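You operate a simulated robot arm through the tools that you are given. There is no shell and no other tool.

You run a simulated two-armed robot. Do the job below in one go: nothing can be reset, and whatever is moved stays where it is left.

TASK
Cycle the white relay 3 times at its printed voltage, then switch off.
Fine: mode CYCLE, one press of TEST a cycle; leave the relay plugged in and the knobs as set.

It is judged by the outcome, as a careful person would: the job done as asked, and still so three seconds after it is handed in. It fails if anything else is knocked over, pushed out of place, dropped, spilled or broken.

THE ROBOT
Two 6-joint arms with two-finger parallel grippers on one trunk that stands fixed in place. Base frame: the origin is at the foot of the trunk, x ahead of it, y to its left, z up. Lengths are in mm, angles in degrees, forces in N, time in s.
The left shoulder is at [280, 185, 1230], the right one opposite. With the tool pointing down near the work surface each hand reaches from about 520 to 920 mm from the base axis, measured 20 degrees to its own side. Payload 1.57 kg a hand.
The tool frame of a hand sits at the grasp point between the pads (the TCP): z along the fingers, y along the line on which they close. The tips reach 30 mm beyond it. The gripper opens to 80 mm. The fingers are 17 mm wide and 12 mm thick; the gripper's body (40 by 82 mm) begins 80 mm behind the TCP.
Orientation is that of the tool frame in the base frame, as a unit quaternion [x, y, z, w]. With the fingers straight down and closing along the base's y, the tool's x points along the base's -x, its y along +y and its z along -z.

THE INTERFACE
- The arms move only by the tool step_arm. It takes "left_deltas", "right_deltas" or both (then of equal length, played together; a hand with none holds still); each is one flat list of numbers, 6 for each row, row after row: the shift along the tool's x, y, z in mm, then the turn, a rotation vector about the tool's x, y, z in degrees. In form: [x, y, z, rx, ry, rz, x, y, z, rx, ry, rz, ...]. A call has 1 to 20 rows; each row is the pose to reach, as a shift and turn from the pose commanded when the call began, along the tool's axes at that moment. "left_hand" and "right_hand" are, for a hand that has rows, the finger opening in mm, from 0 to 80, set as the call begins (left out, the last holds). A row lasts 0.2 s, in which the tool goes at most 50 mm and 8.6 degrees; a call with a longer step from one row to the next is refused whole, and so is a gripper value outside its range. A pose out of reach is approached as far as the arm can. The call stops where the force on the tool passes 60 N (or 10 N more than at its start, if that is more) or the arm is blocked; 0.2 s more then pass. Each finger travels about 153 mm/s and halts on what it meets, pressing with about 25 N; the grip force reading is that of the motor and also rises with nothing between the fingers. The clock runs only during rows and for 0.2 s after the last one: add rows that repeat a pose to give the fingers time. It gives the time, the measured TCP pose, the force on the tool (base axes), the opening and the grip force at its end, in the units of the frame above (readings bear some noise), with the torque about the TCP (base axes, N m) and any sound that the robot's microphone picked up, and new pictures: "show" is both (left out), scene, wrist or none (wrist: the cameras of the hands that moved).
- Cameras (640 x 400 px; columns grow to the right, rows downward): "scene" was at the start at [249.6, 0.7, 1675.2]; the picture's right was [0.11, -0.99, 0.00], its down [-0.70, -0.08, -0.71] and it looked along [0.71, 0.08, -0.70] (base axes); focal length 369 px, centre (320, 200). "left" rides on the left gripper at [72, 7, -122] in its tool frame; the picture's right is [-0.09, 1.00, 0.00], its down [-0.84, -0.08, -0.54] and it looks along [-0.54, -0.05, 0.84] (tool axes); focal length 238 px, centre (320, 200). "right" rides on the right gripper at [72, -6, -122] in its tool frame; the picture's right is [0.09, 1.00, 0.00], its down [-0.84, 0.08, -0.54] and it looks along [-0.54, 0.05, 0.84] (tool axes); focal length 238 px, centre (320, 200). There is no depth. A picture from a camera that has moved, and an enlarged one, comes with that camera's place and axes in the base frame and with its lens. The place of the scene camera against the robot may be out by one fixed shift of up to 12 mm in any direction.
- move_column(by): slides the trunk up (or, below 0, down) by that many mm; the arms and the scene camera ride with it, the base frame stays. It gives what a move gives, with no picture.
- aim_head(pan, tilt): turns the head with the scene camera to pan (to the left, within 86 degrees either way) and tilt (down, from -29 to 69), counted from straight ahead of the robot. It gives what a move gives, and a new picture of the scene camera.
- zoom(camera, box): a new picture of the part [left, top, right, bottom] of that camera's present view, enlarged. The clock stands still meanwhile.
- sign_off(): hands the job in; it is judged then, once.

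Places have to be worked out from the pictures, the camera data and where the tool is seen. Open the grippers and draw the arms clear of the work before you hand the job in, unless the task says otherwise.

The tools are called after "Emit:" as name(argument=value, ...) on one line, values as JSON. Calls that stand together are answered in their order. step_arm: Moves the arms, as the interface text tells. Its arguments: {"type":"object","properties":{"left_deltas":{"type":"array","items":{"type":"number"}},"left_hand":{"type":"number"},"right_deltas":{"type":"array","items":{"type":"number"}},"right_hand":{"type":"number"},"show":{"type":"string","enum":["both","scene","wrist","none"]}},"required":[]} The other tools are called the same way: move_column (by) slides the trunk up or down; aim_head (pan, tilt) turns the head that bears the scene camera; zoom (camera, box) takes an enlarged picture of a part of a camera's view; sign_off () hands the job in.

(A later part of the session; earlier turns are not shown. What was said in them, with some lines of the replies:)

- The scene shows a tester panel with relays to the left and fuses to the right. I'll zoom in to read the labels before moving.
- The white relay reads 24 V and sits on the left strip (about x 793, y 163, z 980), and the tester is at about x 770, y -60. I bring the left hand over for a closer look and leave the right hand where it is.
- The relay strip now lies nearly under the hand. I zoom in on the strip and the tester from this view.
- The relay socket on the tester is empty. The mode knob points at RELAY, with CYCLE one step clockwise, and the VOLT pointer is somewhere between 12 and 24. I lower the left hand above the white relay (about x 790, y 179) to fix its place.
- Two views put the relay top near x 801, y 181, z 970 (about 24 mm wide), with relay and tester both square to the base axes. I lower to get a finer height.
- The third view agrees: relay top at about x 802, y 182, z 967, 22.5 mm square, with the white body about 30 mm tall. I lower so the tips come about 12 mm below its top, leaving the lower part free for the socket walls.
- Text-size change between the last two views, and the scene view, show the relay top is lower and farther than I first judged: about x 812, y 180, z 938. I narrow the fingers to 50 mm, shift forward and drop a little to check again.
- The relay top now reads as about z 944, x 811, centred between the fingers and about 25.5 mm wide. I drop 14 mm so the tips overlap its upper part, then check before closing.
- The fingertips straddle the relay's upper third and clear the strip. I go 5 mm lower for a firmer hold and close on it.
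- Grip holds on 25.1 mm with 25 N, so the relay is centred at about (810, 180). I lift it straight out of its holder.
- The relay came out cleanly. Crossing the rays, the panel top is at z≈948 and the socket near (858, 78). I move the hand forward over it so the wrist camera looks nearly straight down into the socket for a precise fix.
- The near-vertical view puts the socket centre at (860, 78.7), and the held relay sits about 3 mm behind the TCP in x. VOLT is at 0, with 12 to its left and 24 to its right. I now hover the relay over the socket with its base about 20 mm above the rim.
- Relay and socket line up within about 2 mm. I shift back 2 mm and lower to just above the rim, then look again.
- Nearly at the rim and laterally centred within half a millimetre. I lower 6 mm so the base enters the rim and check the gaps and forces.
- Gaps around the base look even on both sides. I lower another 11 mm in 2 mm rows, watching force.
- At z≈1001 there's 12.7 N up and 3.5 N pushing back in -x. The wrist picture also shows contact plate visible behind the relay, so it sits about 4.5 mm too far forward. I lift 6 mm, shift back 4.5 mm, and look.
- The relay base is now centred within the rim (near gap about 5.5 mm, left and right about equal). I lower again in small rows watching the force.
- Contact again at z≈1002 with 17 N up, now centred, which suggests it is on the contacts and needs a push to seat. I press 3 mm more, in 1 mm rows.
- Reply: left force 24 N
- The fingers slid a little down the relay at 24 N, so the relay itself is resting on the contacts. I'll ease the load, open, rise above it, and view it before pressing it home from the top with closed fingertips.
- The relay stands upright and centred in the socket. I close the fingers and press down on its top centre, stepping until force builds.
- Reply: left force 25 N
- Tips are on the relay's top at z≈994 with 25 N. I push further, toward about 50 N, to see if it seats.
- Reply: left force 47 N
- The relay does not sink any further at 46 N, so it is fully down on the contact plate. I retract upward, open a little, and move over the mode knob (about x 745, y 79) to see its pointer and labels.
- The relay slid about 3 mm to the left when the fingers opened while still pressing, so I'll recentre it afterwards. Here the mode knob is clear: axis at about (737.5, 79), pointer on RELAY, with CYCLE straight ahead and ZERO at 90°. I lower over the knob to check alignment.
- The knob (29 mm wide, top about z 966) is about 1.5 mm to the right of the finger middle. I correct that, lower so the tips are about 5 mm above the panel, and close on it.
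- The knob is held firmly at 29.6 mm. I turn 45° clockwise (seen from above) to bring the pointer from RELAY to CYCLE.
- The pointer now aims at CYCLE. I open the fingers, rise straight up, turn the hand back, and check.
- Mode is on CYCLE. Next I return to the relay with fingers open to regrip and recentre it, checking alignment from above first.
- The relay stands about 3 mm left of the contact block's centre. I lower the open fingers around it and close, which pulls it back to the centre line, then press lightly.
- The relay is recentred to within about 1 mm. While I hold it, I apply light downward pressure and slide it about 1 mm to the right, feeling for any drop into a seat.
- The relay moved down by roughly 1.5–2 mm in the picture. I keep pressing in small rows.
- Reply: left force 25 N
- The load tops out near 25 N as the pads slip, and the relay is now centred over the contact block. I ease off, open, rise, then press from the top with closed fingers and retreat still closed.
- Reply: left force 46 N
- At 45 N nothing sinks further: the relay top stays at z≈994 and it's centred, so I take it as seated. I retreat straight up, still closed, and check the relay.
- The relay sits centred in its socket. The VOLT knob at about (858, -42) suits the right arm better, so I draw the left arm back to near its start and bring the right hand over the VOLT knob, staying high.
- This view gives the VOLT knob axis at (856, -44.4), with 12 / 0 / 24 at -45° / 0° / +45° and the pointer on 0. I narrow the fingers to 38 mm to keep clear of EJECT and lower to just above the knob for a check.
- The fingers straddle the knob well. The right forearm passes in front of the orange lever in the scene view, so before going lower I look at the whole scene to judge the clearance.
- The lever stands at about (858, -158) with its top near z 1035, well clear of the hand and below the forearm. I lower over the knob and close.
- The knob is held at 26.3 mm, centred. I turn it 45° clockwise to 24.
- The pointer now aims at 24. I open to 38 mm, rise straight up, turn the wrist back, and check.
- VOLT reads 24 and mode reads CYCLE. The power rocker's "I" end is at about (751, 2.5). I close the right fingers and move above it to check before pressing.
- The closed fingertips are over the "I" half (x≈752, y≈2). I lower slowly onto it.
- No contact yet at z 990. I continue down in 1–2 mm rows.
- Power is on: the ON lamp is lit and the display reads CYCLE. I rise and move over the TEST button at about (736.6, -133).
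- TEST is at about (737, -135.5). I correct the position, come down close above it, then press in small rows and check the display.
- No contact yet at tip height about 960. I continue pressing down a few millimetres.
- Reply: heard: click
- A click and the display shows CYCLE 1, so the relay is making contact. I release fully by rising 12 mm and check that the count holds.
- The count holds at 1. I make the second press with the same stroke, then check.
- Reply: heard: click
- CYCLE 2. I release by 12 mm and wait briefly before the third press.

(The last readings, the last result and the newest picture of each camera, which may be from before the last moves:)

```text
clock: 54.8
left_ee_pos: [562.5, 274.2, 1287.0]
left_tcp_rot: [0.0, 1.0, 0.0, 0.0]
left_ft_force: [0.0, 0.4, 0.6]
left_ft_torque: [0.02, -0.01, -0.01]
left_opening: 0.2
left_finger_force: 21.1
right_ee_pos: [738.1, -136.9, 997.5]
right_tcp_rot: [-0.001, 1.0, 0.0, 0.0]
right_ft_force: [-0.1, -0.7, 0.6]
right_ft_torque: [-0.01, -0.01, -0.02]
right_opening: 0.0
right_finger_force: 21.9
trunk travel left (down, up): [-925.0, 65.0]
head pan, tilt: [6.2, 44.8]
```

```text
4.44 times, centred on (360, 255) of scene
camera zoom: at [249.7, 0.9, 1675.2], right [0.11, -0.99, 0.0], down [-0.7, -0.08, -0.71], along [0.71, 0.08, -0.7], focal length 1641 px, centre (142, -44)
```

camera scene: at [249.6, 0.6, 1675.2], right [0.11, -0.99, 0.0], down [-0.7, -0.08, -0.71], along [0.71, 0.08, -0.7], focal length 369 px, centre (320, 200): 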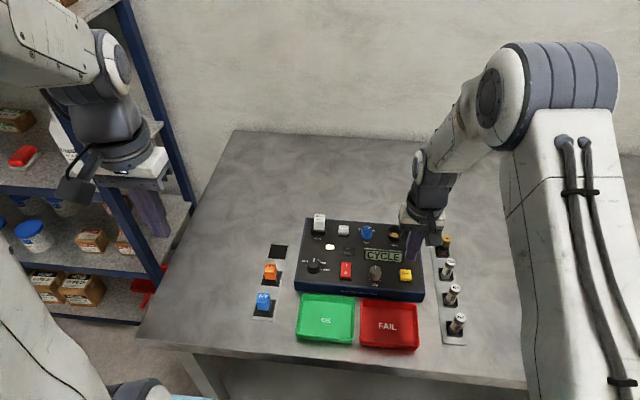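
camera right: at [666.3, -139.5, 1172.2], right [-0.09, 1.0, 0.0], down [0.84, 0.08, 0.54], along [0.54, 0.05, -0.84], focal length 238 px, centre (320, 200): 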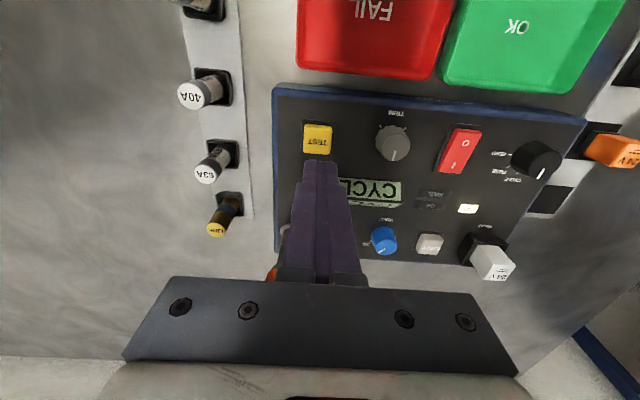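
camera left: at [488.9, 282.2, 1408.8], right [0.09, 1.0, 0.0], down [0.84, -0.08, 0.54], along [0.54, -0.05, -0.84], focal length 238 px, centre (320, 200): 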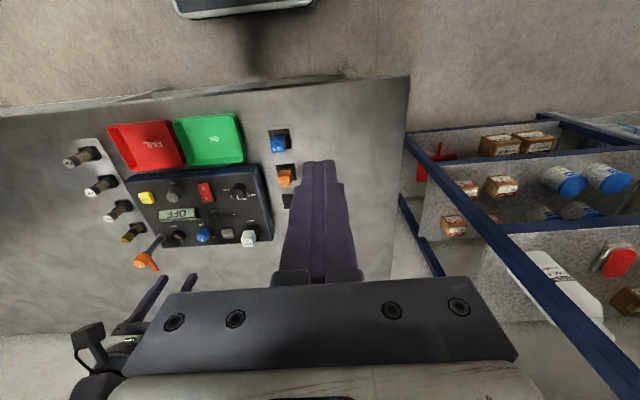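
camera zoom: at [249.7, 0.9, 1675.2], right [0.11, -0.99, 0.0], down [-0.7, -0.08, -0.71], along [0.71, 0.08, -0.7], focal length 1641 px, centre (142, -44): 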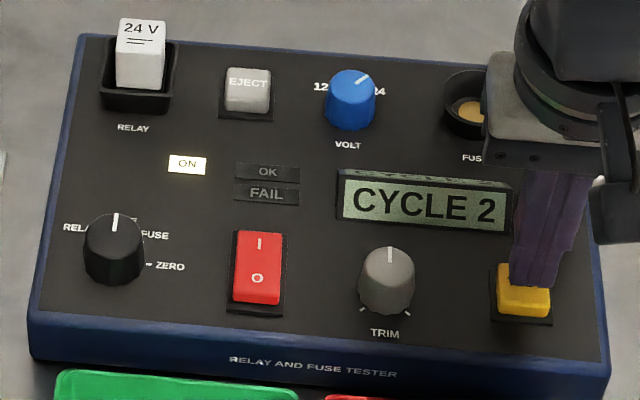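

Still 2 with the button released. Third press.

Emit:
step_arm(right_deltas=[0, 0, 6, 0, 0, 0, 0, 0, 10, 0, 0, 0, 0, 0, 12.3, 0, 0, 0], show="none")

Emit:
zoom(camera="scene", box=[290, 210, 430, 300])

```text
clock: 55.6
left_ee_pos: [562.9, 274.6, 1285.1]
left_tcp_rot: [0.0, 1.0, -0.001, 0.0]
left_ft_force: [-0.1, 0.3, -0.7]
left_ft_torque: [0.0, 0.03, -0.01]
left_opening: 0.0
left_finger_force: 21.2
right_ee_pos: [737.4, -136.4, 986.5]
right_tcp_rot: [-0.001, 1.0, 0.0, 0.001]
right_ft_force: [-0.3, -0.9, 2.0]
right_ft_torque: [-0.04, 0.07, 0.0]
right_opening: 0.2
right_finger_force: 21.3
trunk travel left (down, up): [-925.0, 65.0]
head pan, tilt: [6.2, 44.8]
heard: click
```

```text
4.44 times, centred on (360, 255) of scene
camera zoom: at [249.6, 0.8, 1675.3], right [0.11, -0.99, 0.0], down [-0.7, -0.08, -0.71], along [0.71, 0.08, -0.7], focal length 1641 px, centre (142, -44)
```

zoom: 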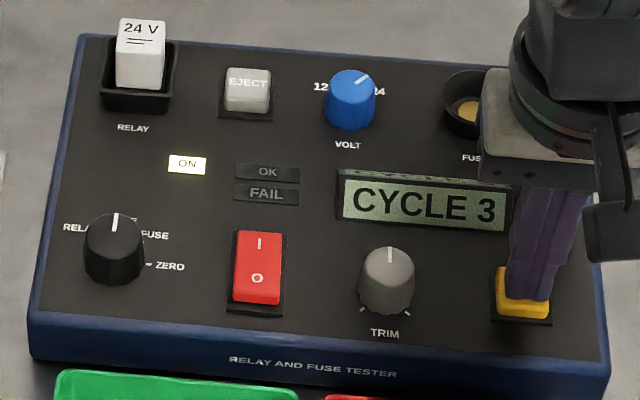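

CYCLE 3 reached. I release, rise, and move over the rocker's "O" end at about (724, 2).

Emit:
step_arm(right_deltas=[0, 0, -12, 0, 0, 0, 0, 0, -50, 0, 0, 0, 4, 40, -64, 0, 0, 0, 8, 85, -64, 0, 0, 0, 13.5, 130, -64, 0, 0, 0, 13.5, 137.2, -64, 0, 0, 0, 13.5, 137.2, -40, 0, 0, 0, 13.5, 137.2, -20, 0, 0, 0, 13.5, 137.2, -12, 0, 0, 0], show="wrist")

Emit:
zoom(camera="right", box=[220, 60, 420, 210])

Emit:
zoom(camera="scene", box=[290, 210, 430, 300])

```text
clock: 57.6
left_ee_pos: [562.0, 276.3, 1285.4]
left_tcp_rot: [0.0, 1.0, 0.0, 0.0]
left_ft_force: [-0.2, 0.2, -0.5]
left_ft_torque: [0.02, 0.02, 0.02]
left_opening: 0.0
left_finger_force: 21.6
right_ee_pos: [724.4, 2.2, 996.7]
right_tcp_rot: [0.0, 1.0, 0.0, 0.0]
right_ft_force: [-0.3, -0.1, 0.8]
right_ft_torque: [-0.02, 0.01, 0.02]
right_opening: 0.2
right_finger_force: 21.0
trunk travel left (down, up): [-925.0, 65.0]
head pan, tilt: [6.2, 44.8]
camera right: at [651.9, -4.6, 1119.0], right [-0.09, 1.0, 0.0], down [0.84, 0.08, 0.54], along [0.54, 0.05, -0.84], focal length 238 px, centre (320, 200)
```

right: 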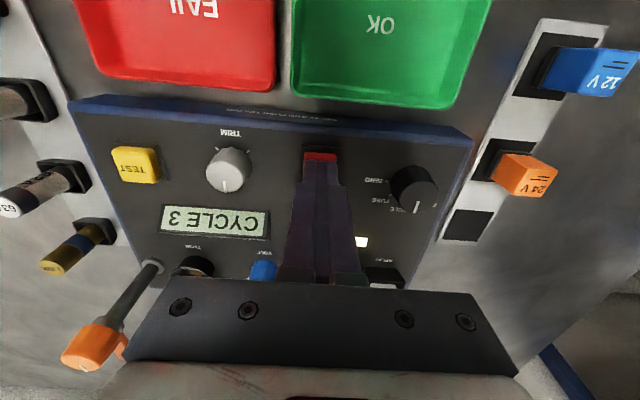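

```text
2.67 times, centred on (320, 135) of right
camera zoom: at [651.9, -4.6, 1119.0], right [-0.09, 1.0, 0.0], down [0.84, 0.08, 0.54], along [0.54, 0.05, -0.84], focal length 636 px, centre (320, 373)
```

zoom: 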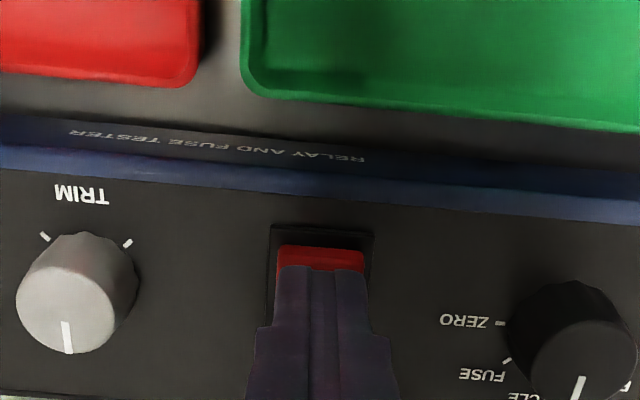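

```text
4.44 times, centred on (360, 255) of scene
camera zoom: at [249.7, 0.9, 1675.2], right [0.11, -0.99, 0.0], down [-0.7, -0.08, -0.71], along [0.71, 0.08, -0.7], focal length 1641 px, centre (142, -44)
```

zoom: 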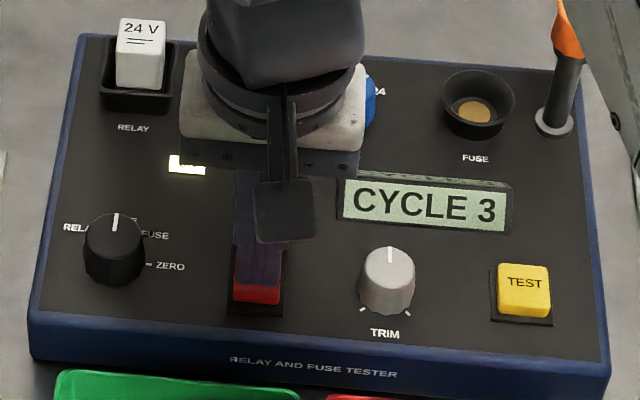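

The fingertips are over the "O" half, and the display still reads CYCLE 3. I press down in small rows.

Emit:
step_arm(right_deltas=[0, 0, 4, 0, 0, 0, 0, 0, 7, 0, 0, 0, 0, 0, 9, 0, 0, 0, 0, 0, 11, 0, 0, 0, 0, 0, 12, 0, 0, 0], show="none")

Emit:
zoom(camera="scene", box=[290, 210, 430, 300])

```text
clock: 58.8
left_ee_pos: [561.8, 274.6, 1286.1]
left_tcp_rot: [0.001, 1.0, 0.0, 0.0]
left_ft_force: [0.2, -0.1, 0.3]
left_ft_torque: [-0.02, -0.03, -0.01]
left_opening: 0.0
left_finger_force: 21.4
right_ee_pos: [723.8, 1.0, 985.1]
right_tcp_rot: [0.0, 1.0, 0.001, 0.001]
right_ft_force: [-1.0, -0.6, 0.2]
right_ft_torque: [0.01, -0.01, -0.01]
right_opening: 0.0
right_finger_force: 21.5
trunk travel left (down, up): [-925.0, 65.0]
head pan, tilt: [6.2, 44.8]
```

```text
4.44 times, centred on (360, 255) of scene
camera zoom: at [249.7, 0.9, 1675.2], right [0.11, -0.99, 0.0], down [-0.7, -0.08, -0.71], along [0.71, 0.08, -0.7], focal length 1641 px, centre (142, -44)
```

zoom: 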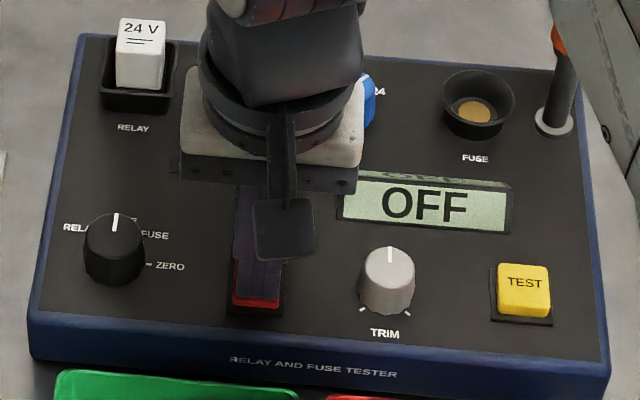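

The tester is OFF again. I withdraw the right hand straight up, then back to its starting place, and open both grippers.

Emit:
step_arm(right_deltas=[0, 0, -35, 0, 0, 0, 0, 0, -75, 0, 0, 0, 0, 0, -115, 0, 0, 0, 20, -22, -145, 0, 0, 0, 40, -45, -175, 0, 0, 0, 60, -68, -205, 0, 0, 0, 80, -91, -235, 0, 0, 0, 100, -114, -265, 0, 0, 0, 118, -136, -295, 0, 0, 0, 134, -157, -322, 0, 0, 0], show="none")

Emit:
step_arm(left_deltas=[0, 0, 0, 0, 0, 0, 0, 0, 0, 0, 0, 0, 0, 0, 0, 0, 0, 0], right_deltas=[0, 0, 0, 0, 0, 0, 0, 0, 0, 0, 0, 0, 0, 0, 0, 0, 0, 0], left_hand=80, right_hand=80, show="scene")

Emit:
zoom(camera="scene", box=[290, 200, 430, 300])

Emit:
zoom(camera="scene", box=[230, 200, 480, 360])

```text
clock: 61.0
left_ee_pos: [561.0, 273.8, 1286.4]
left_tcp_rot: [-0.001, 1.0, 0.0, 0.001]
left_ft_force: [-0.4, 0.3, 0.7]
left_ft_torque: [0.04, 0.01, 0.0]
left_opening: 0.0
left_finger_force: 21.7
right_ee_pos: [588.3, -155.2, 1307.2]
right_tcp_rot: [0.0, 1.0, 0.0, -0.001]
right_ft_force: [0.3, -0.2, -0.1]
right_ft_torque: [-0.02, 0.01, 0.02]
right_opening: 0.0
right_finger_force: 21.2
trunk travel left (down, up): [-925.0, 65.0]
head pan, tilt: [6.2, 44.8]
```

```text
clock: 61.8
left_ee_pos: [561.5, 273.9, 1285.5]
left_tcp_rot: [0.0, 1.0, 0.0, 0.0]
left_ft_force: [-0.4, -0.8, 0.0]
left_ft_torque: [0.0, -0.01, -0.03]
left_opening: 79.8
left_finger_force: 0.1
right_ee_pos: [588.7, -154.8, 1307.4]
right_tcp_rot: [-0.001, 1.0, 0.001, 0.0]
right_ft_force: [-1.0, 0.1, 0.3]
right_ft_torque: [-0.01, -0.02, -0.01]
right_opening: 80.2
right_finger_force: 0.0
trunk travel left (down, up): [-925.0, 65.0]
head pan, tilt: [6.2, 44.8]
camera scene: at [249.6, 0.9, 1675.2], right [0.11, -0.99, 0.0], down [-0.7, -0.08, -0.71], along [0.71, 0.08, -0.7], focal length 369 px, centre (320, 200)
```

scene: 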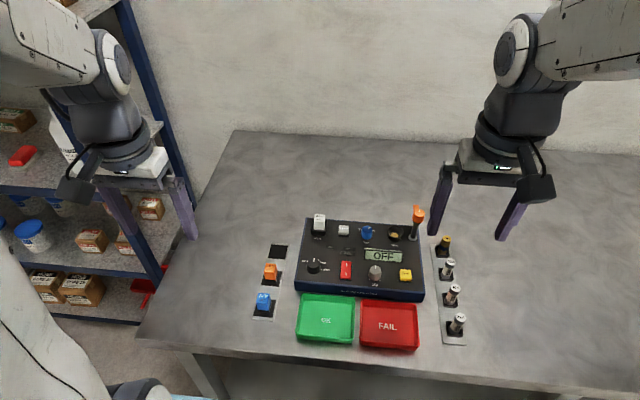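

```text
4.00 times, centred on (360, 250) of scene
camera zoom: at [249.6, 0.9, 1675.2], right [0.11, -0.99, 0.0], down [-0.7, -0.08, -0.71], along [0.71, 0.08, -0.7], focal length 1477 px, centre (160, 0)
```

zoom: 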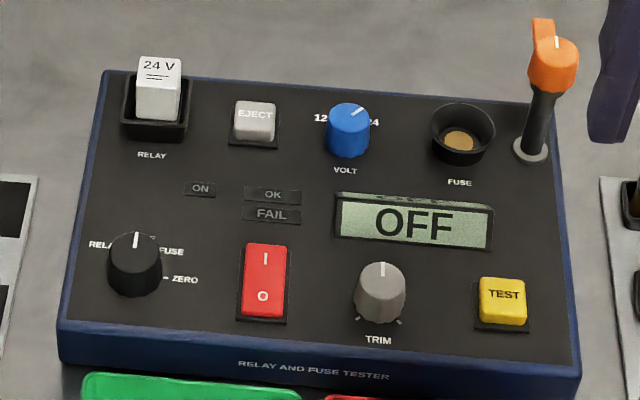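

```text
2.50 times, centred on (355, 280) of scene
camera zoom: at [249.6, 0.9, 1675.2], right [0.11, -0.99, 0.0], down [-0.7, -0.08, -0.71], along [0.71, 0.08, -0.7], focal length 923 px, centre (232, 0)
```

zoom: 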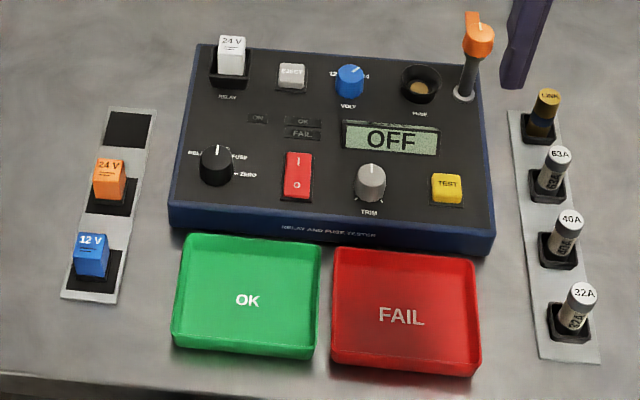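

The tester is off, the white relay is plugged in, mode is on CYCLE, VOLT is on 24, and nothing else has moved. Both hands are open and clear, so I hand the job in.

Emit:
sign_off()

```text
The job is handed in.
```

The white relay was cycled 3 times at its printed 24 V, and the tester is switched off. The display counted up to CYCLE 3, with one click for each press of TEST, and now reads OFF.

- **Relay:** it is left plugged in. It sits loosely in its socket and slid about 3 mm sideways while I was pressing it down. I re-centred it before the first cycle, and all three cycles registered after that.
- **Knobs:** mode is left on CYCLE and VOLT on 24.
- **Everything else:** nothing else looks moved in the last pictures. Both grippers are open and the arms are clear of the work.
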